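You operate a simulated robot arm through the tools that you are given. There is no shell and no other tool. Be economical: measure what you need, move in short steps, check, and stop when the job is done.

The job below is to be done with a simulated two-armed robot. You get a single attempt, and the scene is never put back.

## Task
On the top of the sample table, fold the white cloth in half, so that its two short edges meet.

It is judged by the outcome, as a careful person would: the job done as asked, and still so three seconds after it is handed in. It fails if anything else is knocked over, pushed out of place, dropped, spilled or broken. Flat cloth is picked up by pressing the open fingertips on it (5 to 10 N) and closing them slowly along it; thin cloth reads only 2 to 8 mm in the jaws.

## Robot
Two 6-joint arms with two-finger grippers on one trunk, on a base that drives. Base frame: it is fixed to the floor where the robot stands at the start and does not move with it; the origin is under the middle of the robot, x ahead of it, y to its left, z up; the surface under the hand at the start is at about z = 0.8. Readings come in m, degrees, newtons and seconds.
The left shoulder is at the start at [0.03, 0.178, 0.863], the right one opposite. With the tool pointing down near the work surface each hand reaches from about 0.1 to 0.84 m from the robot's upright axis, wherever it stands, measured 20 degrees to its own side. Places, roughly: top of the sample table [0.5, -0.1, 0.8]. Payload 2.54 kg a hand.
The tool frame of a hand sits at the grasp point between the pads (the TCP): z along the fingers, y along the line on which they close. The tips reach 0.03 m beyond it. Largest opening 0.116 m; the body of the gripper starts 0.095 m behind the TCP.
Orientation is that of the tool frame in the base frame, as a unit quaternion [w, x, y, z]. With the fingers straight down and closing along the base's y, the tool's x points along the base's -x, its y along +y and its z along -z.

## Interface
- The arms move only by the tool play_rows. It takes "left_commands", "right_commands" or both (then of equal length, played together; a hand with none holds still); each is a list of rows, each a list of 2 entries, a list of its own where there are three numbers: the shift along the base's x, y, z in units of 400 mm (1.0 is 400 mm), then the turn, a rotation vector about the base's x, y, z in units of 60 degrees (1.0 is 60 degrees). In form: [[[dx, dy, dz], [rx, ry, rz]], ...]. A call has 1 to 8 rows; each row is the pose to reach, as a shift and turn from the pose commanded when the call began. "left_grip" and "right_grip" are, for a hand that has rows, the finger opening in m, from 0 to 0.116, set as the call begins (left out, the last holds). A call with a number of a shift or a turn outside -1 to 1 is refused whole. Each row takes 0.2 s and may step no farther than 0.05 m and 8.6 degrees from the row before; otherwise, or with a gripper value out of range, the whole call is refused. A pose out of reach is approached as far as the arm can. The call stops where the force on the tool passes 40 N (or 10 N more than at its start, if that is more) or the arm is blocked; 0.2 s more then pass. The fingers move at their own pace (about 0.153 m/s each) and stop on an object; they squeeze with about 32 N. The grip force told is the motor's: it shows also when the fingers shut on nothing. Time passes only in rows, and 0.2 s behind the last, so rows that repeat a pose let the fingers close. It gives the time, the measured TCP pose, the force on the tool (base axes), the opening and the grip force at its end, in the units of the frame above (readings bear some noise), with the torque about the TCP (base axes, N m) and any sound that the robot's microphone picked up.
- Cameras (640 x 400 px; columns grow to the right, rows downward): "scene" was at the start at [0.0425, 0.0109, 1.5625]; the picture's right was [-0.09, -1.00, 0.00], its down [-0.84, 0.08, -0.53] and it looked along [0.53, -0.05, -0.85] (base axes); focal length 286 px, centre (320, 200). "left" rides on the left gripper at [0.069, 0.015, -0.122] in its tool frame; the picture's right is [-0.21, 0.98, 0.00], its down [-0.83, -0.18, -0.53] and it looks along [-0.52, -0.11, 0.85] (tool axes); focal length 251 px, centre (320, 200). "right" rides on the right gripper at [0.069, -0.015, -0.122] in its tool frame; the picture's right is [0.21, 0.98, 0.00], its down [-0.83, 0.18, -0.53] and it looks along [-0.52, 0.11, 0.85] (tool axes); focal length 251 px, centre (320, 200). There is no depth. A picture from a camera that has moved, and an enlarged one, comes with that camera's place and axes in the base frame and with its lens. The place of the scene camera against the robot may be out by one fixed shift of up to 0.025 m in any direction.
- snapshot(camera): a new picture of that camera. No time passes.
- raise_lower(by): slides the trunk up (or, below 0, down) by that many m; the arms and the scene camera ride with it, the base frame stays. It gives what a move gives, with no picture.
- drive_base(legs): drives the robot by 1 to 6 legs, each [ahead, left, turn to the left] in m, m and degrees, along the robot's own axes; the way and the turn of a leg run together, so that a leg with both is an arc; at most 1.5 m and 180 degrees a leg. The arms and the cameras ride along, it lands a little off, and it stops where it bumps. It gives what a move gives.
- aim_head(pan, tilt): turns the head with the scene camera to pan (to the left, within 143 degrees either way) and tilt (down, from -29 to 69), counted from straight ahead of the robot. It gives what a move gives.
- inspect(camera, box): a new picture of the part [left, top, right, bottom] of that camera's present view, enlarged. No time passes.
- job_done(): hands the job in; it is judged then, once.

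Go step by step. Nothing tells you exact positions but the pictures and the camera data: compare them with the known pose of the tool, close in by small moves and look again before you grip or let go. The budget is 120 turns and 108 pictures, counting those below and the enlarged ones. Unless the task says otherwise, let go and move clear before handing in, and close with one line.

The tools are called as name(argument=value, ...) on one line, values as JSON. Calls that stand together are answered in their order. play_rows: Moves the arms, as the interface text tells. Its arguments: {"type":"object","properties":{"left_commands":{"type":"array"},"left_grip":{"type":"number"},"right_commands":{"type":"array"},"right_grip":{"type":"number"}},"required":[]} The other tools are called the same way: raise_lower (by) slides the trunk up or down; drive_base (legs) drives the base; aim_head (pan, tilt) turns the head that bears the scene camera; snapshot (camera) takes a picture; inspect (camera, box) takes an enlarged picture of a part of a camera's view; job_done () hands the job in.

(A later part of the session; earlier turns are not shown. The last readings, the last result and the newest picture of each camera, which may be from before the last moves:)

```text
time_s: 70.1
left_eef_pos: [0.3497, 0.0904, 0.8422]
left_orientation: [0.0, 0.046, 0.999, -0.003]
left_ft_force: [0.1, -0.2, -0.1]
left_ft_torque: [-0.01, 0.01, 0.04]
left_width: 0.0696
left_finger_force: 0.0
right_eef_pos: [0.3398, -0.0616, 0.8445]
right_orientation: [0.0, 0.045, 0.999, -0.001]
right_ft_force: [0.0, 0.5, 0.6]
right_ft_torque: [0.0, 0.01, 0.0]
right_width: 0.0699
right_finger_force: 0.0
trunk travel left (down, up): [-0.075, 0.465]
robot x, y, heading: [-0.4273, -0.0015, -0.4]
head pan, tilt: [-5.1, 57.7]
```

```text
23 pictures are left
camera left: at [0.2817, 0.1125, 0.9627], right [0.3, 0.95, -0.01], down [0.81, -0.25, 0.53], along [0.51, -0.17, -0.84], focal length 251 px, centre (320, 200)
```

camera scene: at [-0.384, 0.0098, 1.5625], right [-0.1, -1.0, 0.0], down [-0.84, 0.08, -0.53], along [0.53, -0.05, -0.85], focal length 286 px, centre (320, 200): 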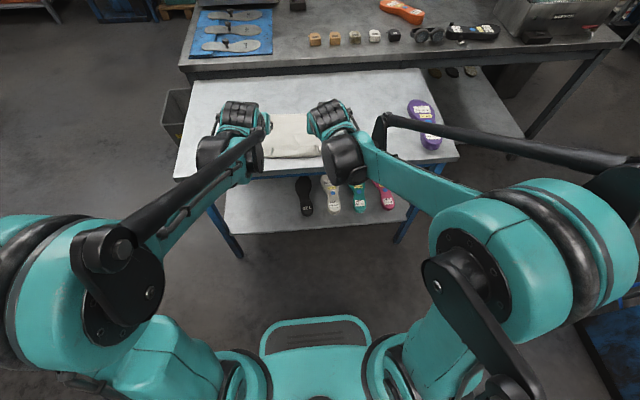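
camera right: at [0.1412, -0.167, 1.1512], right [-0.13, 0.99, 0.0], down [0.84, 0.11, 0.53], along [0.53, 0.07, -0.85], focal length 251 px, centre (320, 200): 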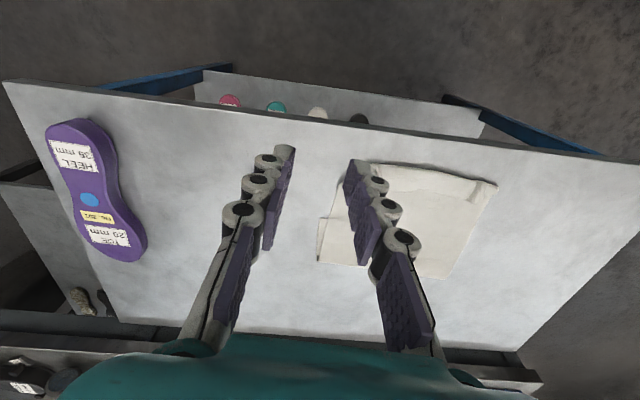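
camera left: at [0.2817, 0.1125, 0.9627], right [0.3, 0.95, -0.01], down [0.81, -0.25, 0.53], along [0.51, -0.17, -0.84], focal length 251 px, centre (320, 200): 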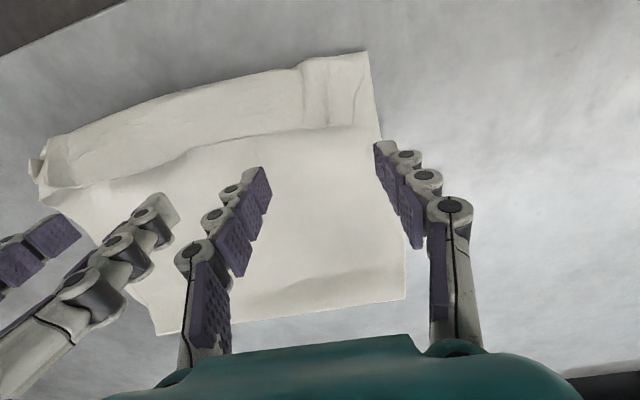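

The hem is clearly visible with its free edge at x ≈ 0.32. I lower to just above the layers and sweep 9 cm toward the robot.

play_rows(left_commands=[[[0, -0.02, -0.015], [0, 0, 0]], [[-0.03, -0.02, -0.018], [0, 0, 0]], [[-0.065, -0.02, -0.018], [0, 0, 0]], [[-0.1, -0.02, -0.018], [0, 0, 0]], [[-0.135, -0.02, -0.018], [0, 0, 0]], [[-0.17, -0.02, -0.015], [0, 0, 0]], [[-0.205, -0.02, -0.012], [0, 0, 0]], [[-0.235, -0.02, -0.005], [0, 0, 0]]], right_commands=[[[0, 0, -0.02], [0, 0, 0]], [[-0.03, 0, -0.024], [0, 0, 0]], [[-0.065, 0, -0.024], [0, 0, 0]], [[-0.1, 0, -0.024], [0, 0, 0]], [[-0.135, 0, -0.024], [0, 0, 0]], [[-0.17, 0, -0.022], [0, 0, 0]], [[-0.205, 0, -0.018], [0, 0, 0]], [[-0.235, 0, -0.01], [0, 0, 0]]])

inspect(camera="scene", box=[200, 60, 400, 200])

snapshot(camera="left")

```text
time_s: 71.9
left_eef_pos: [0.2548, 0.081, 0.8408]
left_orientation: [0.0, 0.045, 0.999, -0.003]
left_ft_force: [-0.9, -0.2, -0.3]
left_ft_torque: [-0.02, -0.01, 0.05]
left_width: 0.07
left_finger_force: 0.0
right_eef_pos: [0.2428, -0.0592, 0.8411]
right_orientation: [0.0, 0.044, 0.999, -0.002]
right_ft_force: [-0.4, 0.3, 1.0]
right_ft_torque: [-0.01, 0.02, 0.0]
right_width: 0.0699
right_finger_force: 0.1
trunk travel left (down, up): [-0.075, 0.465]
robot x, y, heading: [-0.4283, -0.0014, -0.6]
head pan, tilt: [-5.1, 57.7]
```

```text
2.86 times, centred on (300, 130) of scene
camera zoom: at [-0.3856, 0.0096, 1.5626], right [-0.1, -1.0, 0.0], down [-0.84, 0.08, -0.53], along [0.53, -0.05, -0.85], focal length 817 px, centre (377, 400)
```

zoom: 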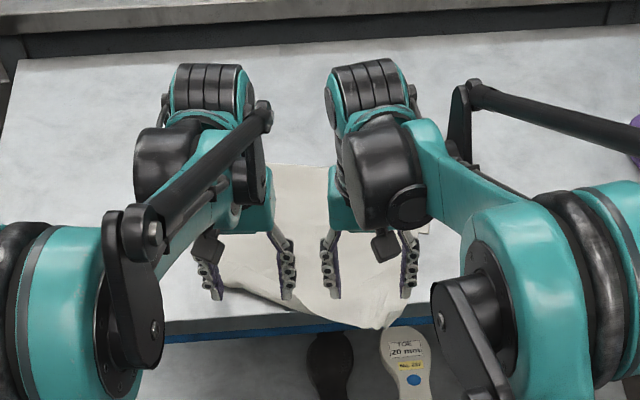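

```text
21 pictures are left
camera left: at [0.1866, 0.1028, 0.9612], right [0.3, 0.95, -0.01], down [0.81, -0.25, 0.54], along [0.51, -0.17, -0.84], focal length 251 px, centre (320, 200)
```

left: 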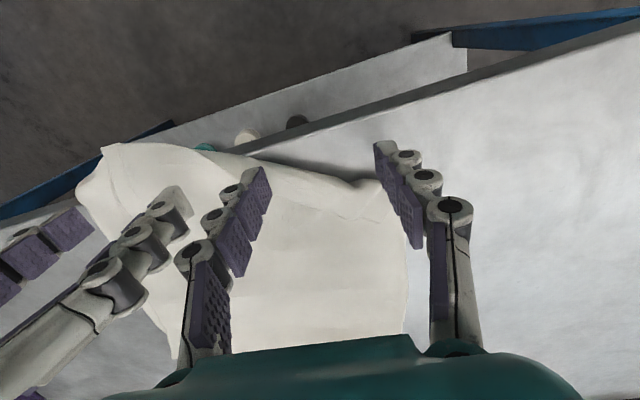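

The hem unrolled, and its right part now reaches the table's front edge. I raise the hands and look.

play_rows(left_commands=[[[0, 0, 0.1], [0, 0, 0]], [[0, 0.03, 0.2], [0, 0, 0]], [[0, 0.1, 0.28], [0, 0, 0]], [[0, 0.18, 0.34], [0, 0, 0]], [[0, 0.26, 0.38], [0, 0, 0]]], right_commands=[[[0, 0, 0.1], [0, 0, 0]], [[0, -0.03, 0.2], [0, 0, 0]], [[0, -0.1, 0.28], [0, 0, 0]], [[0, -0.18, 0.34], [0, 0, 0]], [[0, -0.26, 0.38], [0, 0, 0]]])

inspect(camera="scene", box=[200, 60, 400, 200])

```text
time_s: 73.1
left_eef_pos: [0.2527, 0.1838, 0.9918]
left_orientation: [-0.001, 0.044, 0.999, -0.003]
left_ft_force: [0.5, 0.6, -0.2]
left_ft_torque: [0.01, 0.05, 0.01]
left_width: 0.0702
left_finger_force: 0.1
right_eef_pos: [0.246, -0.164, 0.993]
right_orientation: [0.0, 0.044, 0.999, -0.002]
right_ft_force: [0.0, 0.5, -0.1]
right_ft_torque: [0.0, 0.01, -0.01]
right_width: 0.0701
right_finger_force: 0.2
trunk travel left (down, up): [-0.075, 0.465]
robot x, y, heading: [-0.4282, -0.0004, -0.6]
head pan, tilt: [-5.1, 57.7]
```

```text
2.86 times, centred on (300, 130) of scene
camera zoom: at [-0.3855, 0.0097, 1.5625], right [-0.1, -1.0, 0.0], down [-0.84, 0.08, -0.53], along [0.53, -0.05, -0.85], focal length 817 px, centre (377, 400)
```

zoom: 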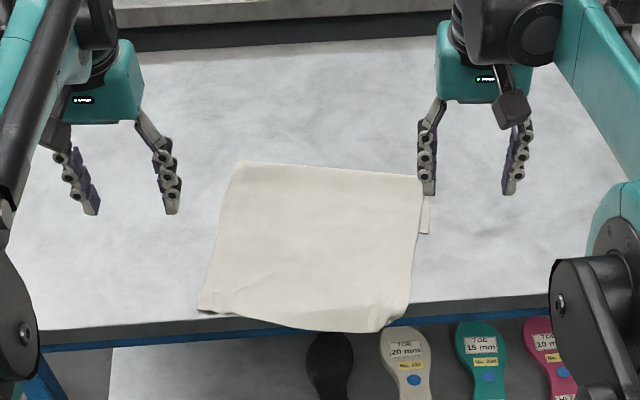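

The hem is open now: the free edge runs from about (0.235, 0.15) to (0.19, -0.08), with a bit over the front of the table. The bottom edge is at ≈ 0.35, well on the table. I regrip the free edge from above with the fingers turned 5° more along it.

play_rows(left_commands=[[[-0.004, -0.04, -0.05], [0, 0, -0.02]], [[-0.008, -0.08, -0.1], [0, 0, -0.04]], [[-0.012, -0.12, -0.15], [0, 0, -0.06]], [[-0.019, -0.162, -0.2], [0, 0, -0.083]], [[-0.019, -0.162, -0.27], [0, 0, -0.083]], [[-0.019, -0.162, -0.33], [0, 0, -0.083]]], right_commands=[[[-0.004, 0.055, -0.05], [0, 0, -0.02]], [[-0.008, 0.11, -0.1], [0, 0, -0.04]], [[-0.012, 0.165, -0.15], [0, 0, -0.06]], [[-0.015, 0.2225, -0.2], [0, 0, -0.083]], [[-0.015, 0.2225, -0.27], [0, 0, -0.083]], [[-0.015, 0.2225, -0.33], [0, 0, -0.083]]], left_grip=0.04, right_grip=0.04)

snapshot(camera="left")

snapshot(camera="right")

```text
time_s: 74.5
left_eef_pos: [0.2475, 0.1205, 0.8584]
left_orientation: [-0.001, 0.089, 0.996, -0.003]
left_ft_force: [1.0, 0.1, 0.1]
left_ft_torque: [0.0, -0.02, 0.02]
left_width: 0.0399
left_finger_force: 0.1
right_eef_pos: [0.2379, -0.0743, 0.859]
right_orientation: [-0.001, 0.088, 0.996, -0.002]
right_ft_force: [0.0, -0.6, -0.5]
right_ft_torque: [-0.01, -0.01, 0.0]
right_width: 0.04
right_finger_force: 0.1
trunk travel left (down, up): [-0.075, 0.465]
robot x, y, heading: [-0.4279, 0.0014, -0.6]
head pan, tilt: [-5.1, 57.7]
```

```text
19 pictures are left
camera left: at [0.1819, 0.1481, 0.9793], right [0.38, 0.92, -0.01], down [0.78, -0.32, 0.53], along [0.49, -0.21, -0.85], focal length 251 px, centre (320, 200)
```

left: 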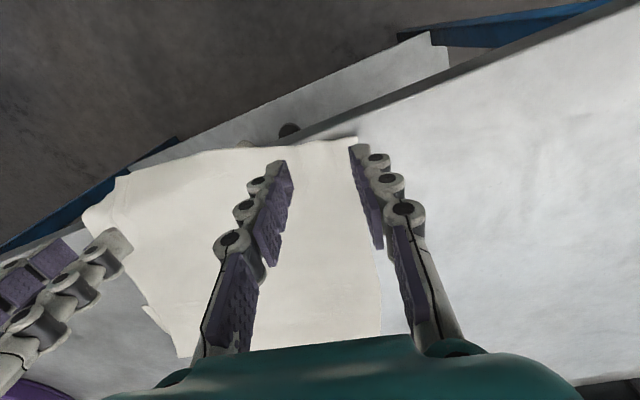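

```text
18 pictures are left
camera right: at [0.1696, -0.0777, 0.9814], right [-0.04, 1.0, 0.0], down [0.85, 0.04, 0.53], along [0.53, 0.02, -0.85], focal length 251 px, centre (320, 200)
```

right: 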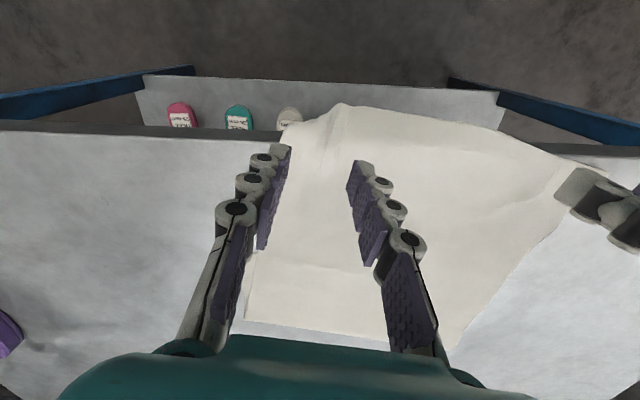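

Left fingers sit just inside the edge and right ones about 3 cm inside it, right above the table's rim. I shift the right hand 6 mm inward and press both.

play_rows(left_commands=[[[0, 0, -0.04], [0, 0, 0]], [[0, 0, -0.065], [0, 0, 0]], [[0, 0, -0.072], [0, 0, 0]], [[0, 0, -0.074], [0, 0, 0]]], right_commands=[[[0.005, 0.015, -0.04], [0, 0, 0]], [[0.005, 0.015, -0.065], [0, 0, 0]], [[0.005, 0.015, -0.072], [0, 0, 0]], [[0.005, 0.015, -0.074], [0, 0, 0]]])

```text
time_s: 75.5
left_eef_pos: [0.2451, 0.121, 0.8313]
left_orientation: [0.0, 0.088, 0.996, -0.004]
left_ft_force: [-0.4, 0.5, 2.0]
left_ft_torque: [-0.02, -0.01, -0.01]
left_width: 0.0399
left_finger_force: 0.1
right_eef_pos: [0.2394, -0.0683, 0.8312]
right_orientation: [0.001, 0.088, 0.996, -0.002]
right_ft_force: [1.0, -0.6, 14.8]
right_ft_torque: [-0.05, -0.11, 0.0]
right_width: 0.0401
right_finger_force: 0.0
trunk travel left (down, up): [-0.075, 0.465]
robot x, y, heading: [-0.4284, 0.0003, -0.5]
head pan, tilt: [-5.1, 57.7]
```

play_rows(left_commands=[[[0, 0, -0.002], [0, 0, 0]], [[0, 0, -0.002], [0, 0, 0]]], right_commands=[[[0, 0, -0.0008], [0, 0, 0]], [[0, 0, -0.0008], [0, 0, 0]]])

play_rows(left_commands=[[[0, 0, 0], [0, 0, 0]]], right_commands=[[[0, 0, 0], [0, 0, 0]]], left_grip=0.032, right_grip=0.032)

play_rows(left_commands=[[[0, 0, 0], [0, 0, 0]]], right_commands=[[[0, 0, 0], [0, 0, 0]]], left_grip=0.024, right_grip=0.024)

snapshot(camera="right")

snapshot(camera="left")

```text
time_s: 76.1
left_eef_pos: [0.2458, 0.1207, 0.8302]
left_orientation: [0.001, 0.088, 0.996, -0.003]
left_ft_force: [0.4, 0.8, 10.0]
left_ft_torque: [0.07, -0.06, -0.01]
left_width: 0.0396
left_finger_force: 0.0
right_eef_pos: [0.2385, -0.0683, 0.8306]
right_orientation: [0.0, 0.088, 0.996, -0.002]
right_ft_force: [-0.5, -0.8, 8.1]
right_ft_torque: [-0.03, -0.06, 0.0]
right_width: 0.0398
right_finger_force: 0.0
trunk travel left (down, up): [-0.075, 0.465]
robot x, y, heading: [-0.4281, -0.0021, -0.4]
head pan, tilt: [-5.1, 57.7]
```

```text
time_s: 76.5
left_eef_pos: [0.246, 0.1219, 0.8313]
left_orientation: [0.001, 0.088, 0.996, -0.005]
left_ft_force: [-1.2, -0.7, 11.8]
left_ft_torque: [-0.19, 0.03, -0.02]
left_width: 0.0305
left_finger_force: 5.6
right_eef_pos: [0.2393, -0.0683, 0.8301]
right_orientation: [0.0, 0.088, 0.996, -0.002]
right_ft_force: [0.1, 0.7, 8.4]
right_ft_torque: [0.01, -0.02, -0.01]
right_width: 0.0287
right_finger_force: 0.1
trunk travel left (down, up): [-0.075, 0.465]
robot x, y, heading: [-0.4262, 0.0023, -0.5]
head pan, tilt: [-5.1, 57.7]
```

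```text
time_s: 76.9
left_eef_pos: [0.2463, 0.121, 0.8317]
left_orientation: [0.0, 0.088, 0.996, -0.003]
left_ft_force: [-0.6, -0.1, 10.6]
left_ft_torque: [-0.06, 0.05, -0.03]
left_width: 0.024
left_finger_force: 0.0
right_eef_pos: [0.2391, -0.0682, 0.8292]
right_orientation: [0.0, 0.089, 0.996, -0.002]
right_ft_force: [-0.9, 0.5, 9.4]
right_ft_torque: [0.03, 0.04, -0.03]
right_width: 0.0247
right_finger_force: 0.0
trunk travel left (down, up): [-0.075, 0.465]
robot x, y, heading: [-0.4279, -0.0023, -0.3]
head pan, tilt: [-5.1, 57.7]
```

```text
17 pictures are left
camera right: at [0.1689, -0.0713, 0.9529], right [-0.04, 1.0, 0.0], down [0.84, 0.04, 0.53], along [0.53, 0.02, -0.85], focal length 251 px, centre (320, 200)
```

right: 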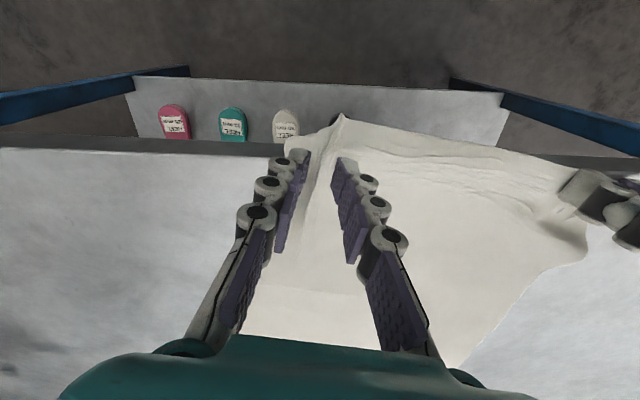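

```text
16 pictures are left
camera left: at [0.1798, 0.1488, 0.9512], right [0.38, 0.92, -0.01], down [0.78, -0.32, 0.54], along [0.49, -0.21, -0.84], focal length 251 px, centre (320, 200)
```

left: 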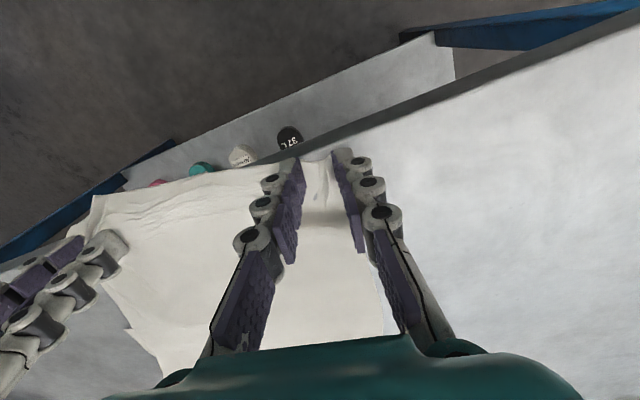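

Ridges are forming in both hands, so I keep closing in steps with a touch more pressure.

play_rows(left_commands=[[[0, 0, -0.0012], [0, 0, 0]]], right_commands=[[[0, 0, -0.0015], [0, 0, 0]]], left_grip=0.017, right_grip=0.017)

play_rows(left_commands=[[[0, -0.005, -0.0005], [0, 0, 0]]], right_commands=[[[0, 0.005, -0.0005], [0, 0, 0]]], left_grip=0.01, right_grip=0.01)

play_rows(left_commands=[[[0, -0.005, 0], [0, 0, 0]], [[0, -0.005, 0], [0, 0, 0]], [[0, -0.005, 0], [0, 0, 0]]], right_commands=[[[0, 0.005, 0], [0, 0, 0]], [[0, 0.005, 0], [0, 0, 0]], [[0, 0.005, 0], [0, 0, 0]]], left_grip=0.0, right_grip=0.0)

```text
time_s: 77.3
left_eef_pos: [0.2455, 0.1207, 0.831]
left_orientation: [0.0, 0.089, 0.996, -0.004]
left_ft_force: [-0.6, -2.4, 11.3]
left_ft_torque: [-0.08, -0.01, 0.02]
left_width: 0.0168
left_finger_force: 0.0
right_eef_pos: [0.2368, -0.0692, 0.8305]
right_orientation: [0.001, 0.088, 0.996, -0.002]
right_ft_force: [1.9, 0.9, 12.5]
right_ft_torque: [0.15, -0.03, -0.02]
right_width: 0.0161
right_finger_force: 0.1
trunk travel left (down, up): [-0.075, 0.465]
robot x, y, heading: [-0.4292, -0.0047, -0.0]
head pan, tilt: [-5.1, 57.7]
```

```text
time_s: 77.7
left_eef_pos: [0.2459, 0.1195, 0.8299]
left_orientation: [0.001, 0.087, 0.996, -0.002]
left_ft_force: [-0.6, 2.7, 14.9]
left_ft_torque: [0.15, -0.03, -0.04]
left_width: 0.009
left_finger_force: 0.0
right_eef_pos: [0.2372, -0.0674, 0.8293]
right_orientation: [0.001, 0.088, 0.996, -0.002]
right_ft_force: [-0.4, -0.8, 8.8]
right_ft_torque: [-0.07, 0.02, 0.0]
right_width: 0.0095
right_finger_force: 0.1
trunk travel left (down, up): [-0.075, 0.465]
robot x, y, heading: [-0.4291, -0.0011, -0.3]
head pan, tilt: [-5.1, 57.7]
```

```text
time_s: 78.5
left_eef_pos: [0.2461, 0.1183, 0.8288]
left_orientation: [0.001, 0.088, 0.996, -0.004]
left_ft_force: [-0.3, -1.3, 9.2]
left_ft_torque: [-0.16, 0.11, 0.0]
left_width: 0.0042
left_finger_force: 38.5
right_eef_pos: [0.2393, -0.0645, 0.8306]
right_orientation: [0.0, 0.088, 0.996, -0.002]
right_ft_force: [0.1, -0.2, -1.1]
right_ft_torque: [0.0, -0.02, -0.01]
right_width: 0.0033
right_finger_force: 29.0
trunk travel left (down, up): [-0.075, 0.465]
robot x, y, heading: [-0.4297, -0.0041, -0.3]
head pan, tilt: [-5.1, 57.7]
```

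Both read cloth (4.2 and 3.3 mm). I do a small lift and check.

play_rows(left_commands=[[[0, 0, 0.02], [0, 0, 0]], [[0.01, 0, 0.06], [0, 0, 0]], [[0.03, 0, 0.11], [0, 0, 0]]], right_commands=[[[0, 0, 0.02], [0, 0, 0]], [[0.01, 0, 0.06], [0, 0, 0]], [[0.03, 0, 0.11], [0, 0, 0]]])

snapshot(camera="right")

snapshot(camera="left")

```text
time_s: 79.3
left_eef_pos: [0.2583, 0.1172, 0.8723]
left_orientation: [0.001, 0.088, 0.996, -0.003]
left_ft_force: [-0.5, -0.5, 3.1]
left_ft_torque: [-0.05, 0.0, -0.01]
left_width: 0.0024
left_finger_force: 35.7
right_eef_pos: [0.2515, -0.0637, 0.8719]
right_orientation: [0.0, 0.088, 0.996, -0.002]
right_ft_force: [-0.3, 0.4, 1.0]
right_ft_torque: [-0.16, -0.05, 0.03]
right_width: 0.0001
right_finger_force: 25.4
trunk travel left (down, up): [-0.075, 0.465]
robot x, y, heading: [-0.4291, 0.0021, -0.6]
head pan, tilt: [-5.1, 57.7]
```

```text
15 pictures are left
camera right: at [0.1819, -0.0667, 0.9946], right [-0.04, 1.0, 0.0], down [0.85, 0.04, 0.53], along [0.53, 0.02, -0.85], focal length 251 px, centre (320, 200)
```

right: 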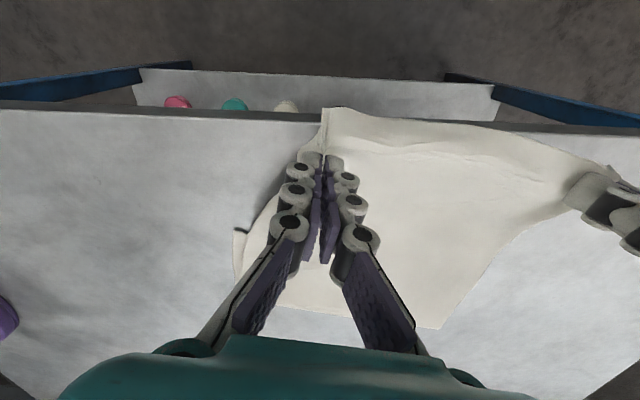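

```text
14 pictures are left
camera left: at [0.1926, 0.1457, 0.9935], right [0.38, 0.92, -0.01], down [0.78, -0.32, 0.54], along [0.49, -0.21, -0.84], focal length 251 px, centre (320, 200)
```

left: 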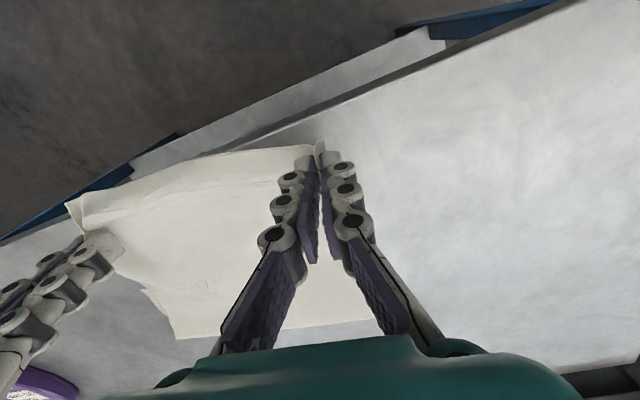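

The left holds, and the right holds a thin sliver; forces are light, so I go on gently. I lift and carry the edge up and forward, driving the base ahead for reach, to lay the lower half out to its middle.

play_rows(left_commands=[[[0.03, -0.01, 0.06], [0, 0, 0]], [[0.07, -0.03, 0.12], [0, 0, 0]], [[0.12, -0.05, 0.18], [0, 0, 0]], [[0.18, -0.075, 0.23], [0, 0, 0]], [[0.25, -0.1, 0.25], [0, 0, 0]]], right_commands=[[[0.03, -0.01, 0.06], [0, 0, 0]], [[0.07, -0.03, 0.12], [0, 0, 0]], [[0.12, -0.05, 0.18], [0, 0, 0]], [[0.18, -0.075, 0.23], [0, 0, 0]], [[0.24, -0.1, 0.25], [0, 0, 0]]])

drive_base(legs=[[0.2, 0, 0]])

snapshot(camera="right")

```text
time_s: 80.5
left_eef_pos: [0.3497, 0.0781, 0.9679]
left_orientation: [0.0, 0.087, 0.996, -0.004]
left_ft_force: [1.6, -0.2, 6.2]
left_ft_torque: [-0.08, 0.12, 0.02]
left_width: 0.0003
left_finger_force: 28.1
left hand out of reach, approached as far as the arm can: row 5
right_eef_pos: [0.3488, -0.103, 0.9704]
right_orientation: [-0.001, 0.087, 0.996, -0.002]
right_ft_force: [1.2, 0.7, 1.8]
right_ft_torque: [0.05, 0.06, -0.04]
right_width: 0.0029
right_finger_force: 37.6
trunk travel left (down, up): [-0.075, 0.465]
robot x, y, heading: [-0.4286, 0.0006, -0.6]
head pan, tilt: [-5.1, 57.7]
```

```text
time_s: 82.1
left_eef_pos: [0.5495, 0.0793, 0.969]
left_orientation: [-0.002, 0.086, 0.996, -0.003]
left_ft_force: [0.1, -1.7, -2.0]
left_ft_torque: [-0.06, 0.01, -0.01]
left_width: 0.0043
left_finger_force: 38.0
right_eef_pos: [0.5504, -0.1013, 0.9716]
right_orientation: [-0.001, 0.086, 0.996, -0.002]
right_ft_force: [0.0, 0.8, -0.8]
right_ft_torque: [0.08, 0.07, -0.04]
right_width: 0.0042
right_finger_force: 28.4
trunk travel left (down, up): [-0.075, 0.465]
robot x, y, heading: [-0.2273, -0.003, -0.1]
head pan, tilt: [-5.1, 57.7]
```

```text
13 pictures are left
camera right: at [0.4808, -0.1051, 1.0935], right [-0.04, 1.0, 0.0], down [0.85, 0.04, 0.53], along [0.53, 0.02, -0.85], focal length 251 px, centre (320, 200)
```

right: 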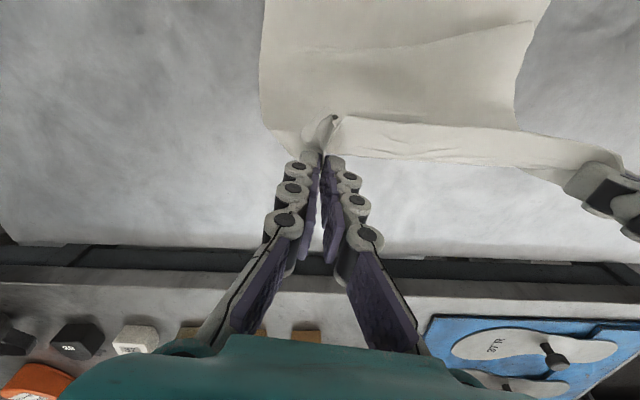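

Both grips still hold, and the flap hangs on the robot's side as wanted. I locate the bottom edge with the scene camera.

inspect(camera="scene", box=[200, 80, 400, 220])

```text
2.86 times, centred on (300, 150) of scene
camera zoom: at [-0.1822, 0.0087, 1.5624], right [-0.09, -1.0, 0.0], down [-0.84, 0.08, -0.53], along [0.53, -0.05, -0.85], focal length 817 px, centre (377, 343)
```

zoom: 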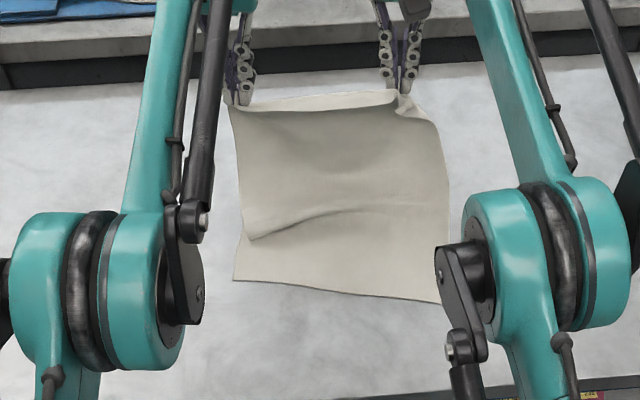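

The near edge is at (0.392, 0.108)–(0.337, -0.128); the hanging part still has a pleat at its foot. I drive a bit further forward to open it, then come back to just above the middle.

drive_base(legs=[[0.085, 0, 0], [-0.075, 0, 0]])

inspect(camera="scene", box=[200, 80, 400, 220])

```text
time_s: 83.8
left_eef_pos: [0.5578, 0.0797, 0.9718]
left_orientation: [0.0, 0.088, 0.996, -0.004]
left_ft_force: [-0.9, -2.9, 5.3]
left_ft_torque: [-0.05, -0.06, -0.03]
left_width: 0.0031
left_finger_force: 36.4
right_eef_pos: [0.557, -0.1022, 0.973]
right_orientation: [-0.001, 0.086, 0.996, -0.001]
right_ft_force: [-0.7, 2.9, -0.6]
right_ft_torque: [0.04, -0.05, -0.06]
right_width: 0.0026
right_finger_force: 28.1
trunk travel left (down, up): [-0.075, 0.465]
robot x, y, heading: [-0.217, -0.0031, -0.4]
head pan, tilt: [-5.1, 57.7]
```

```text
2.86 times, centred on (300, 150) of scene
camera zoom: at [-0.1759, 0.0086, 1.5626], right [-0.09, -1.0, 0.0], down [-0.84, 0.08, -0.54], along [0.53, -0.05, -0.84], focal length 817 px, centre (377, 343)
```

zoom: 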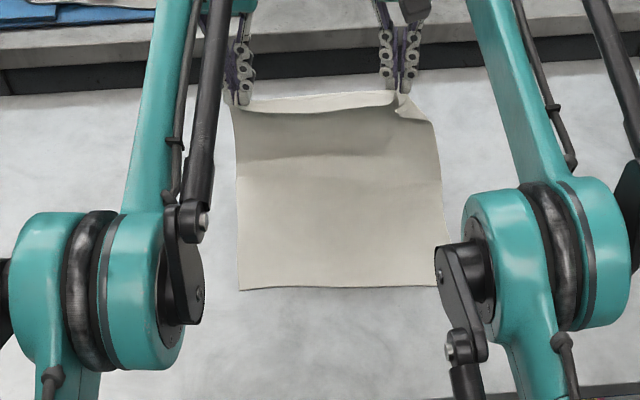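

Clean and square now: the near edge is at (0.392, 0.104)–(0.375, -0.131) and the sheet rises at x ≈ 0.58. I swing the edge back and down toward it.

play_rows(left_commands=[[[-0.075, 0, -0.0125], [0, 0, 0]], [[-0.145, 0, -0.0425], [0, 0, 0]], [[-0.2, 0, -0.075], [0, 0, 0]], [[-0.25, 0, -0.12], [0, 0, 0]], [[-0.2925, 0, -0.165], [0, 0, 0]], [[-0.325, 0, -0.21], [0, 0, 0]], [[-0.3625, 0, -0.25], [0, 0, 0]]], right_commands=[[[-0.075, 0, -0.0125], [0, 0, 0]], [[-0.145, 0, -0.0425], [0, 0, 0]], [[-0.2, 0, -0.075], [0, 0, 0]], [[-0.25, 0, -0.12], [0, 0, 0]], [[-0.2925, 0, -0.165], [0, 0, 0]], [[-0.325, 0, -0.21], [0, 0, 0]], [[-0.3625, 0, -0.25], [0, 0, 0]]])

snapshot(camera="right")

snapshot(camera="left")

```text
time_s: 85.4
left_eef_pos: [0.4115, 0.0812, 0.8687]
left_orientation: [-0.001, 0.087, 0.996, -0.003]
left_ft_force: [-0.2, -6.3, 3.0]
left_ft_torque: [-0.27, 0.04, -0.07]
left_width: 0.0017
left_finger_force: 32.7
right_eef_pos: [0.4138, -0.102, 0.8725]
right_orientation: [0.001, 0.086, 0.996, -0.002]
right_ft_force: [-0.5, 2.1, -1.8]
right_ft_torque: [-0.52, 0.03, -0.09]
right_width: 0.0009
right_finger_force: 29.3
trunk travel left (down, up): [-0.075, 0.465]
robot x, y, heading: [-0.2196, -0.001, -0.2]
head pan, tilt: [-5.1, 57.7]
```

```text
10 pictures are left
camera right: at [0.3446, -0.1055, 0.995], right [-0.04, 1.0, 0.0], down [0.85, 0.04, 0.53], along [0.53, 0.02, -0.85], focal length 251 px, centre (320, 200)
```

right: 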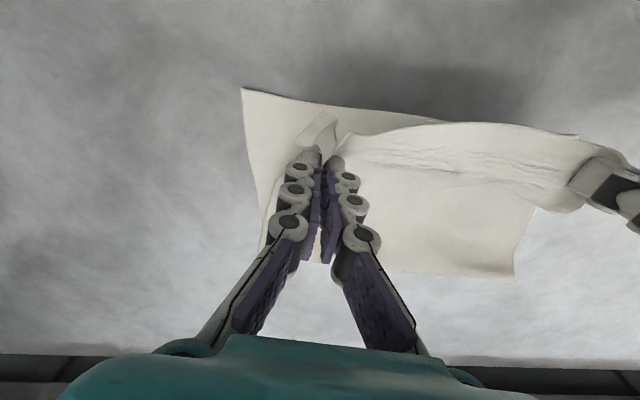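

```text
9 pictures are left
camera left: at [0.3457, 0.1088, 0.9894], right [0.38, 0.92, -0.01], down [0.78, -0.32, 0.54], along [0.49, -0.21, -0.84], focal length 251 px, centre (320, 200)
```

left: 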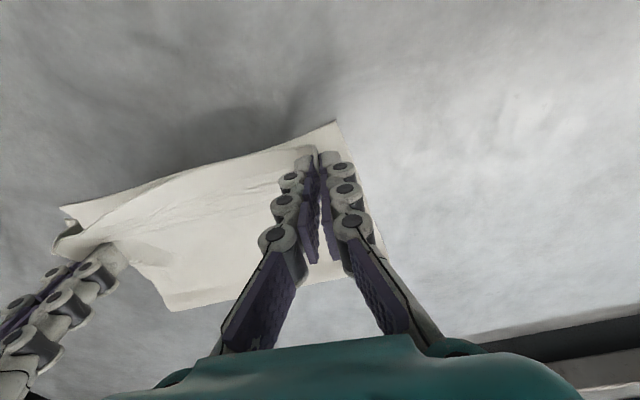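

The sheet now lies over properly with no bulge. The lower corners are at (0.396, 0.100) and (0.375, -0.161), so I shift the hands 16 mm to the right and 8 mm back, lower to just above the layers, and look.

play_rows(left_commands=[[[-0.01, -0.02, -0.02], [0, 0, 0]], [[-0.025, -0.04, -0.045], [0, 0, 0]], [[-0.025, -0.04, -0.066], [0, 0, 0]], [[-0.025, -0.04, -0.066], [0, 0, 0]]], right_commands=[[[-0.01, -0.02, -0.025], [0, 0, 0]], [[-0.0175, -0.042, -0.05], [0, 0, 0]], [[-0.0175, -0.044, -0.076], [0, 0, 0]], [[-0.0175, -0.044, -0.076], [0, 0, 0]]])

snapshot(camera="right")

```text
time_s: 86.4
left_eef_pos: [0.4021, 0.0644, 0.8431]
left_orientation: [0.0, 0.087, 0.996, -0.004]
left_ft_force: [-1.4, -7.8, 1.6]
left_ft_torque: [-0.16, 0.06, -0.05]
left_width: 0.0025
left_finger_force: 34.3
right_eef_pos: [0.4076, -0.1205, 0.8423]
right_orientation: [0.0, 0.087, 0.996, -0.002]
right_ft_force: [-2.2, 5.7, -0.3]
right_ft_torque: [-0.04, -0.06, -0.09]
right_width: 0.0007
right_finger_force: 27.7
trunk travel left (down, up): [-0.075, 0.465]
robot x, y, heading: [-0.2151, -0.0045, -0.3]
head pan, tilt: [-5.1, 57.7]
```

```text
8 pictures are left
camera right: at [0.3373, -0.1231, 0.9645], right [-0.04, 1.0, 0.0], down [0.85, 0.04, 0.53], along [0.53, 0.02, -0.85], focal length 251 px, centre (320, 200)
```

right: 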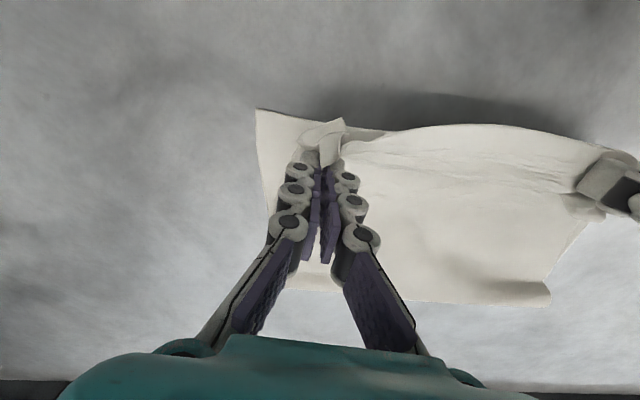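

The edges meet to within about a centimetre. I open the fingers gently and rise straight up.

play_rows(left_commands=[[[0, -0.008, -0.008], [0, 0, 0]], [[0, -0.008, -0.008], [0, 0, 0]], [[0, -0.008, 0.02], [0, 0, 0]], [[0, -0.008, 0.08], [0, 0, 0]], [[0, 0.02, 0.18], [0, 0, 0]], [[0, 0.1, 0.27], [0, 0, 0]], [[0, 0.2, 0.32], [0, 0, 0]], [[0, 0.3, 0.35], [0, 0, 0]]], right_commands=[[[0, 0, -0.008], [0, 0, 0]], [[0, 0, -0.008], [0, 0, 0]], [[0, 0, 0.02], [0, 0, 0]], [[0, 0, 0.08], [0, 0, 0]], [[0, -0.02, 0.18], [0, 0, 0]], [[0, -0.08, 0.27], [0, 0, 0]], [[0, -0.15, 0.32], [0, 0, 0]], [[0, -0.22, 0.35], [0, 0, 0]]], left_grip=0.03, right_grip=0.03)

inspect(camera="scene", box=[200, 80, 420, 230])

```text
time_s: 88.2
left_eef_pos: [0.403, 0.1815, 0.9865]
left_orientation: [0.0, 0.087, 0.996, -0.004]
left_ft_force: [0.7, -0.1, -0.1]
left_ft_torque: [0.01, -0.03, -0.01]
left_width: 0.03
left_finger_force: 0.0
right_eef_pos: [0.4056, -0.2083, 0.9835]
right_orientation: [0.0, 0.087, 0.996, -0.001]
right_ft_force: [0.7, 0.4, 0.4]
right_ft_torque: [0.0, -0.01, 0.02]
right_width: 0.0301
right_finger_force: 0.0
trunk travel left (down, up): [-0.075, 0.465]
robot x, y, heading: [-0.2166, -0.0037, 0.0]
head pan, tilt: [-5.1, 57.7]
```

```text
2.67 times, centred on (310, 155) of scene
camera zoom: at [-0.1742, 0.0088, 1.5625], right [-0.09, -1.0, 0.0], down [-0.84, 0.08, -0.53], along [0.53, -0.05, -0.85], focal length 762 px, centre (347, 320)
```

zoom: 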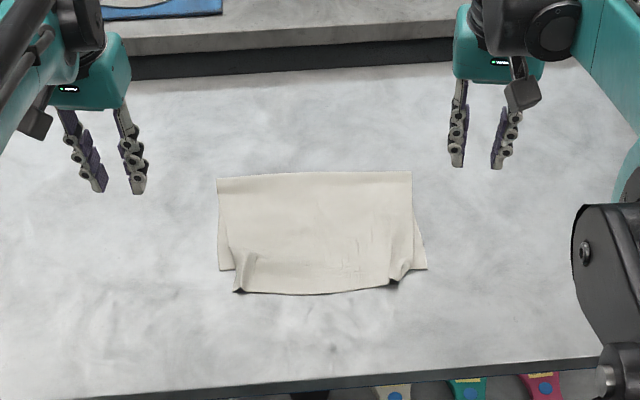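

The cloth is folded squarely, but the upper free edge overshoots the lower one by about 3.5 cm (0.348 against 0.383), and its corners are gathered. I'll regrip the upper edge on its two ridges, over bare table, and re-lay it shorter.

play_rows(left_commands=[[[-0.02, -0.06, -0.03], [0, 0, 0.02]], [[-0.04, -0.12, -0.06], [0, 0, 0.04]], [[-0.07, -0.18, -0.1], [0, 0, 0.06]], [[-0.09, -0.24, -0.15], [0, 0, 0.083]], [[-0.1125, -0.286, -0.22], [0, 0, 0.083]], [[-0.1125, -0.286, -0.31], [0, 0, 0.083]]], right_commands=[[[-0.02, 0.05, -0.03], [0, 0, 0.02]], [[-0.04, 0.1, -0.06], [0, 0, 0.04]], [[-0.07, 0.15, -0.1], [0, 0, 0.06]], [[-0.1, 0.2, -0.15], [0, 0, 0.083]], [[-0.1265, 0.228, -0.22], [0, 0, 0.083]], [[-0.1265, 0.228, -0.305], [0, 0, 0.083]]], left_grip=0.04, right_grip=0.04)

snapshot(camera="left")

snapshot(camera="right")

```text
time_s: 89.6
left_eef_pos: [0.3604, 0.0677, 0.8597]
left_orientation: [-0.001, 0.043, 0.999, -0.004]
left_ft_force: [-0.7, -0.3, -0.6]
left_ft_torque: [-0.02, 0.03, -0.03]
left_width: 0.0402
left_finger_force: 0.1
right_eef_pos: [0.358, -0.116, 0.8611]
right_orientation: [-0.001, 0.044, 0.999, -0.001]
right_ft_force: [0.0, -1.4, -0.3]
right_ft_torque: [0.0, -0.01, -0.01]
right_width: 0.0401
right_finger_force: 0.1
trunk travel left (down, up): [-0.075, 0.465]
robot x, y, heading: [-0.2149, -0.0023, -0.3]
head pan, tilt: [-5.1, 57.7]
```

```text
6 pictures are left
camera left: at [0.2931, 0.09, 0.9801], right [0.3, 0.95, -0.01], down [0.81, -0.25, 0.53], along [0.51, -0.17, -0.85], focal length 251 px, centre (320, 200)
```

left: 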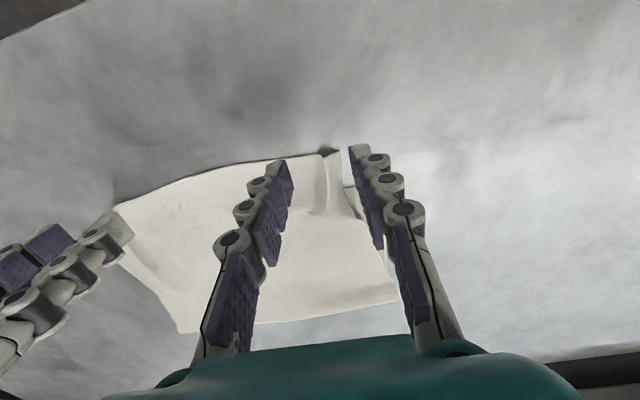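

```text
5 pictures are left
camera right: at [0.2889, -0.125, 0.9825], right [-0.13, 0.99, 0.0], down [0.84, 0.11, 0.53], along [0.53, 0.07, -0.85], focal length 251 px, centre (320, 200)
```

right: 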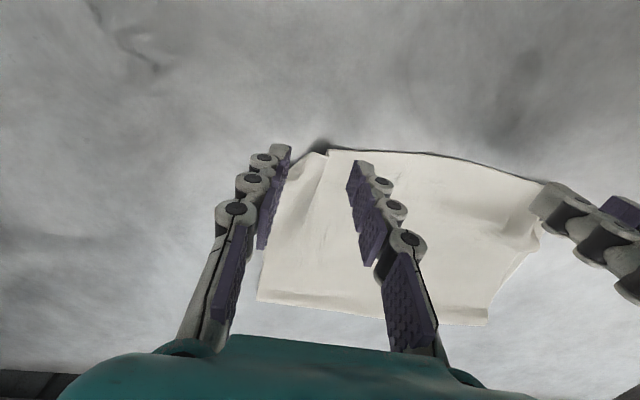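

Up close, the right side overshoots by only about a centimetre, while the left overshoots about 3 cm (0.363 against 0.39). So I leave the right side alone, raise that hand, and regrip only the left ridge.

play_rows(left_commands=[[[0.02, 0.01, -0.03], [0, 0, 0]], [[0.02, 0.01, -0.06], [0, 0, 0]], [[0.02, 0.01, -0.074], [0, 0, 0]], [[0.02, 0.01, -0.0755], [0, 0, 0]]], right_commands=[[[0, 0, 0.08], [0, 0, 0]], [[0, -0.04, 0.18], [0, 0, 0]], [[0, -0.12, 0.26], [0, 0, 0]], [[0, -0.2, 0.3], [0, 0, 0]]])

play_rows(left_commands=[[[0, 0, -0.001], [0, 0, 0]]], left_grip=0.03)

```text
time_s: 90.6
left_eef_pos: [0.3656, 0.072, 0.8306]
left_orientation: [-0.001, 0.044, 0.999, -0.003]
left_ft_force: [0.3, -2.5, 12.8]
left_ft_torque: [-0.37, -0.03, 0.01]
left_width: 0.0417
left_finger_force: 1.5
right_eef_pos: [0.3558, -0.1973, 0.9795]
right_orientation: [-0.001, 0.042, 0.999, -0.001]
right_ft_force: [-0.3, 0.4, 0.0]
right_ft_torque: [0.01, -0.01, 0.0]
right_width: 0.04
right_finger_force: 0.0
trunk travel left (down, up): [-0.075, 0.465]
robot x, y, heading: [-0.2166, -0.0009, -0.3]
head pan, tilt: [-5.1, 57.7]
```

```text
time_s: 91.0
left_eef_pos: [0.3662, 0.0708, 0.8308]
left_orientation: [0.0, 0.044, 0.999, -0.003]
left_ft_force: [0.5, -3.0, 16.5]
left_ft_torque: [-0.29, -0.03, -0.02]
left_width: 0.0323
left_finger_force: 1.1
right_eef_pos: [0.354, -0.1968, 0.9811]
right_orientation: [0.001, 0.044, 0.999, -0.002]
right_ft_force: [-0.2, 0.0, 0.7]
right_ft_torque: [-0.02, 0.01, 0.03]
right_width: 0.0401
right_finger_force: 0.1
trunk travel left (down, up): [-0.075, 0.465]
robot x, y, heading: [-0.2167, 0.0021, -0.1]
head pan, tilt: [-5.1, 57.7]
```

play_rows(left_commands=[[[0, 0, 0], [0, 0, 0]]], left_grip=0.02)

play_rows(left_commands=[[[0, 0, -0.0005], [0, 0, 0]]], left_grip=0.011)

play_rows(left_commands=[[[0, 0, 0], [0, 0, 0]], [[0, 0, 0], [0, 0, 0]], [[0, 0, 0], [0, 0, 0]]], left_grip=0.0)

play_rows(left_commands=[[[0, 0, 0.03], [0, 0, 0]], [[0.01, 0, 0.07], [0, 0, 0]]])

snapshot(camera="left")

```text
time_s: 91.4
left_eef_pos: [0.3669, 0.0714, 0.8291]
left_orientation: [0.0, 0.045, 0.999, -0.003]
left_ft_force: [-1.6, -1.1, 8.5]
left_ft_torque: [-0.01, 0.02, 0.03]
left_width: 0.0203
left_finger_force: 0.1
right_eef_pos: [0.3554, -0.1964, 0.9794]
right_orientation: [0.0, 0.043, 0.999, -0.002]
right_ft_force: [-0.2, 0.3, 0.2]
right_ft_torque: [-0.02, -0.02, -0.02]
right_width: 0.0397
right_finger_force: 0.1
trunk travel left (down, up): [-0.075, 0.465]
robot x, y, heading: [-0.2182, -0.0036, -0.4]
head pan, tilt: [-5.1, 57.7]
```

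```text
time_s: 91.8
left_eef_pos: [0.3665, 0.0731, 0.8285]
left_orientation: [-0.001, 0.043, 0.999, -0.003]
left_ft_force: [-0.6, 0.0, 6.2]
left_ft_torque: [-0.08, 0.0, -0.02]
left_width: 0.0109
left_finger_force: 0.1
right_eef_pos: [0.355, -0.196, 0.9799]
right_orientation: [0.0, 0.044, 0.999, -0.002]
right_ft_force: [-0.2, 0.9, 0.7]
right_ft_torque: [-0.01, 0.03, 0.02]
right_width: 0.0402
right_finger_force: 0.0
trunk travel left (down, up): [-0.075, 0.465]
robot x, y, heading: [-0.2161, 0.0, -0.4]
head pan, tilt: [-5.1, 57.7]
```

```text
time_s: 92.6
left_eef_pos: [0.3671, 0.0728, 0.829]
left_orientation: [-0.001, 0.044, 0.999, -0.003]
left_ft_force: [2.7, 0.7, 14.8]
left_ft_torque: [-0.14, -0.08, 0.03]
left_width: 0.0023
left_finger_force: 34.9
right_eef_pos: [0.3561, -0.1969, 0.9812]
right_orientation: [0.0, 0.044, 0.999, -0.001]
right_ft_force: [0.0, 0.5, 0.4]
right_ft_torque: [0.01, 0.03, 0.01]
right_width: 0.0401
right_finger_force: 0.1
trunk travel left (down, up): [-0.075, 0.465]
robot x, y, heading: [-0.2164, -0.0017, -0.2]
head pan, tilt: [-5.1, 57.7]
```

```text
time_s: 93.2
left_eef_pos: [0.3704, 0.0727, 0.8565]
left_orientation: [0.0, 0.043, 0.999, -0.003]
left_ft_force: [2.3, -2.7, 3.9]
left_ft_torque: [-0.04, 0.01, -0.02]
left_width: 0.0024
left_finger_force: 35.5
right_eef_pos: [0.3555, -0.1954, 0.9803]
right_orientation: [0.0, 0.043, 0.999, -0.001]
right_ft_force: [0.0, -0.4, 0.3]
right_ft_torque: [-0.02, 0.0, -0.02]
right_width: 0.0399
right_finger_force: 0.1
trunk travel left (down, up): [-0.075, 0.465]
robot x, y, heading: [-0.2138, -0.0031, -0.4]
head pan, tilt: [-5.1, 57.7]
```

```text
4 pictures are left
camera left: at [0.3026, 0.0947, 0.9771], right [0.3, 0.95, -0.01], down [0.81, -0.25, 0.54], along [0.51, -0.17, -0.84], focal length 251 px, centre (320, 200)
```

left: 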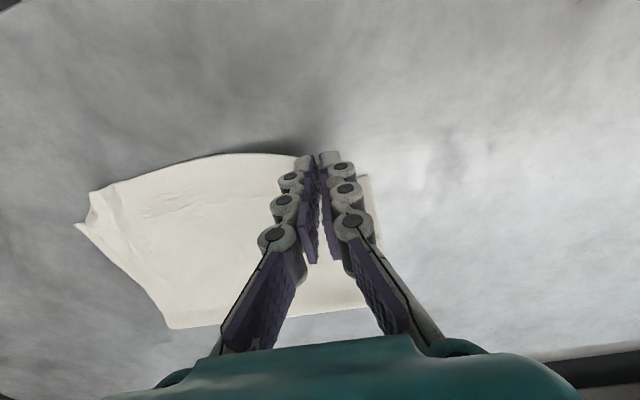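

The left corner is held. The upper edge overshoots the lower one by 2–3 cm all along. I carry the left corner up and forward, then set it back down at the lower left corner (0.40, 0.10), and release.

play_rows(left_commands=[[[0.05, 0, 0.0625], [0, 0, 0]], [[0.11, 0.01, 0.11], [0, 0, 0]], [[0.19, 0.025, 0.125], [0, 0, 0]], [[0.24, 0.035, 0.11], [0, 0, 0]], [[0.175, 0.04, 0.075], [0, 0, 0]], [[0.125, 0.043, 0.025], [0, 0, 0]], [[0.095, 0.043, -0.034], [0, 0, 0]], [[0.095, 0.043, -0.042], [0, 0, 0]]])

play_rows(left_commands=[[[0, 0, 0], [0, 0, 0]], [[0, 0, 0], [0, 0, 0]], [[0, 0, 0.05], [0, 0, 0]], [[0, 0, 0.15], [0, 0, 0]], [[0, 0.06, 0.25], [0, 0, 0]], [[0, 0.16, 0.32], [0, 0, 0]]], left_grip=0.03)

inspect(camera="scene", box=[220, 110, 380, 210])

```text
time_s: 95.0
left_eef_pos: [0.4091, 0.0889, 0.8409]
left_orientation: [0.0, 0.043, 0.999, -0.004]
left_ft_force: [0.4, 0.6, 2.0]
left_ft_torque: [-0.06, 0.0, -0.01]
left_width: 0.0023
left_finger_force: 35.6
right_eef_pos: [0.3564, -0.1966, 0.9798]
right_orientation: [0.0, 0.043, 0.999, -0.001]
right_ft_force: [0.8, -0.5, -0.2]
right_ft_torque: [-0.01, 0.0, 0.0]
right_width: 0.0401
right_finger_force: 0.1
trunk travel left (down, up): [-0.075, 0.465]
robot x, y, heading: [-0.2196, -0.0046, -0.3]
head pan, tilt: [-5.1, 57.7]
```

```text
time_s: 96.4
left_eef_pos: [0.4081, 0.1562, 0.9685]
left_orientation: [0.0, 0.044, 0.999, -0.004]
left_ft_force: [-0.2, -0.1, 0.7]
left_ft_torque: [-0.02, 0.0, 0.01]
left_width: 0.0303
left_finger_force: 0.1
right_eef_pos: [0.3553, -0.1947, 0.9805]
right_orientation: [-0.001, 0.044, 0.999, -0.003]
right_ft_force: [0.3, 0.1, 0.2]
right_ft_torque: [-0.03, 0.01, 0.01]
right_width: 0.0401
right_finger_force: 0.2
trunk travel left (down, up): [-0.075, 0.465]
robot x, y, heading: [-0.2146, -0.0021, -0.4]
head pan, tilt: [-5.1, 57.7]
```

```text
4.00 times, centred on (300, 160) of scene
camera zoom: at [-0.1741, 0.0095, 1.5625], right [-0.09, -1.0, 0.0], down [-0.84, 0.08, -0.53], along [0.53, -0.05, -0.85], focal length 1143 px, centre (400, 360)
```

zoom: 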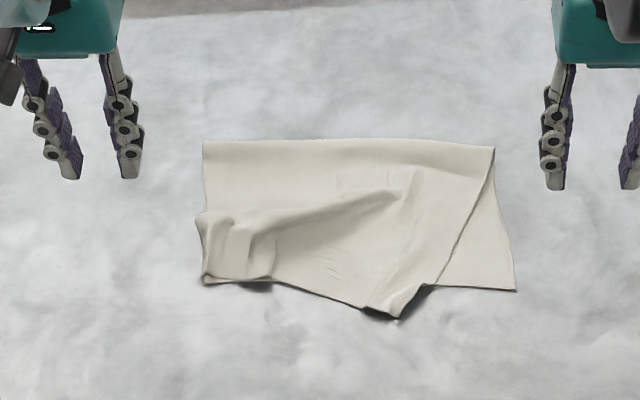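

The left corners match now, but the upper right corner got drawn inward: it lies at about (0.345, -0.05), while the lower one is at (0.36, -0.149). I grip its ridge with the right hand.

play_rows(right_commands=[[[0, 0.09, -0.03], [0, 0, 0]], [[0, 0.18, -0.06], [0, 0, 0]], [[0, 0.27, -0.1], [0, 0, 0]], [[0.005, 0.357, -0.14], [0, 0, 0]], [[0.005, 0.357, -0.24], [0, 0, 0]], [[0.005, 0.357, -0.33], [0, 0, 0]], [[0.005, 0.357, -0.365], [0, 0, 0]], [[0.005, 0.357, -0.3755], [0, 0, 0]]], right_grip=0.045)

snapshot(camera="right")

```text
time_s: 98.2
left_eef_pos: [0.4084, 0.1561, 0.9686]
left_orientation: [0.0, 0.044, 0.999, -0.003]
left_ft_force: [0.0, -0.2, 0.5]
left_ft_torque: [0.0, 0.0, 0.0]
left_width: 0.03
left_finger_force: 0.0
right_eef_pos: [0.3586, -0.0546, 0.8293]
right_orientation: [0.0, 0.044, 0.999, -0.002]
right_ft_force: [1.0, 2.4, 12.5]
right_ft_torque: [0.37, -0.16, -0.04]
right_width: 0.0473
right_finger_force: 1.8
trunk travel left (down, up): [-0.075, 0.465]
robot x, y, heading: [-0.2135, -0.0042, -0.4]
head pan, tilt: [-5.1, 57.7]
```

```text
2 pictures are left
camera right: at [0.2894, -0.0638, 0.9527], right [-0.13, 0.99, 0.0], down [0.84, 0.11, 0.53], along [0.53, 0.07, -0.85], focal length 251 px, centre (320, 200)
```

right: 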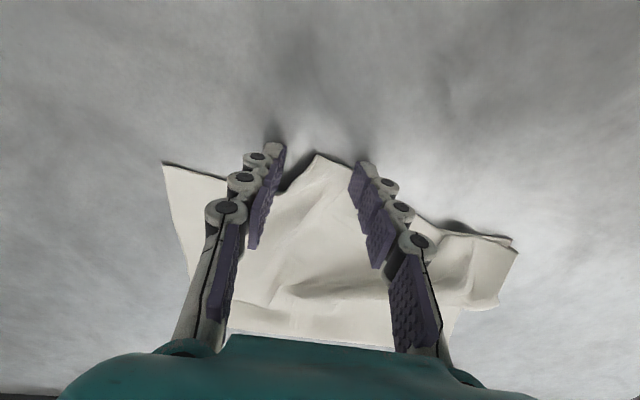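

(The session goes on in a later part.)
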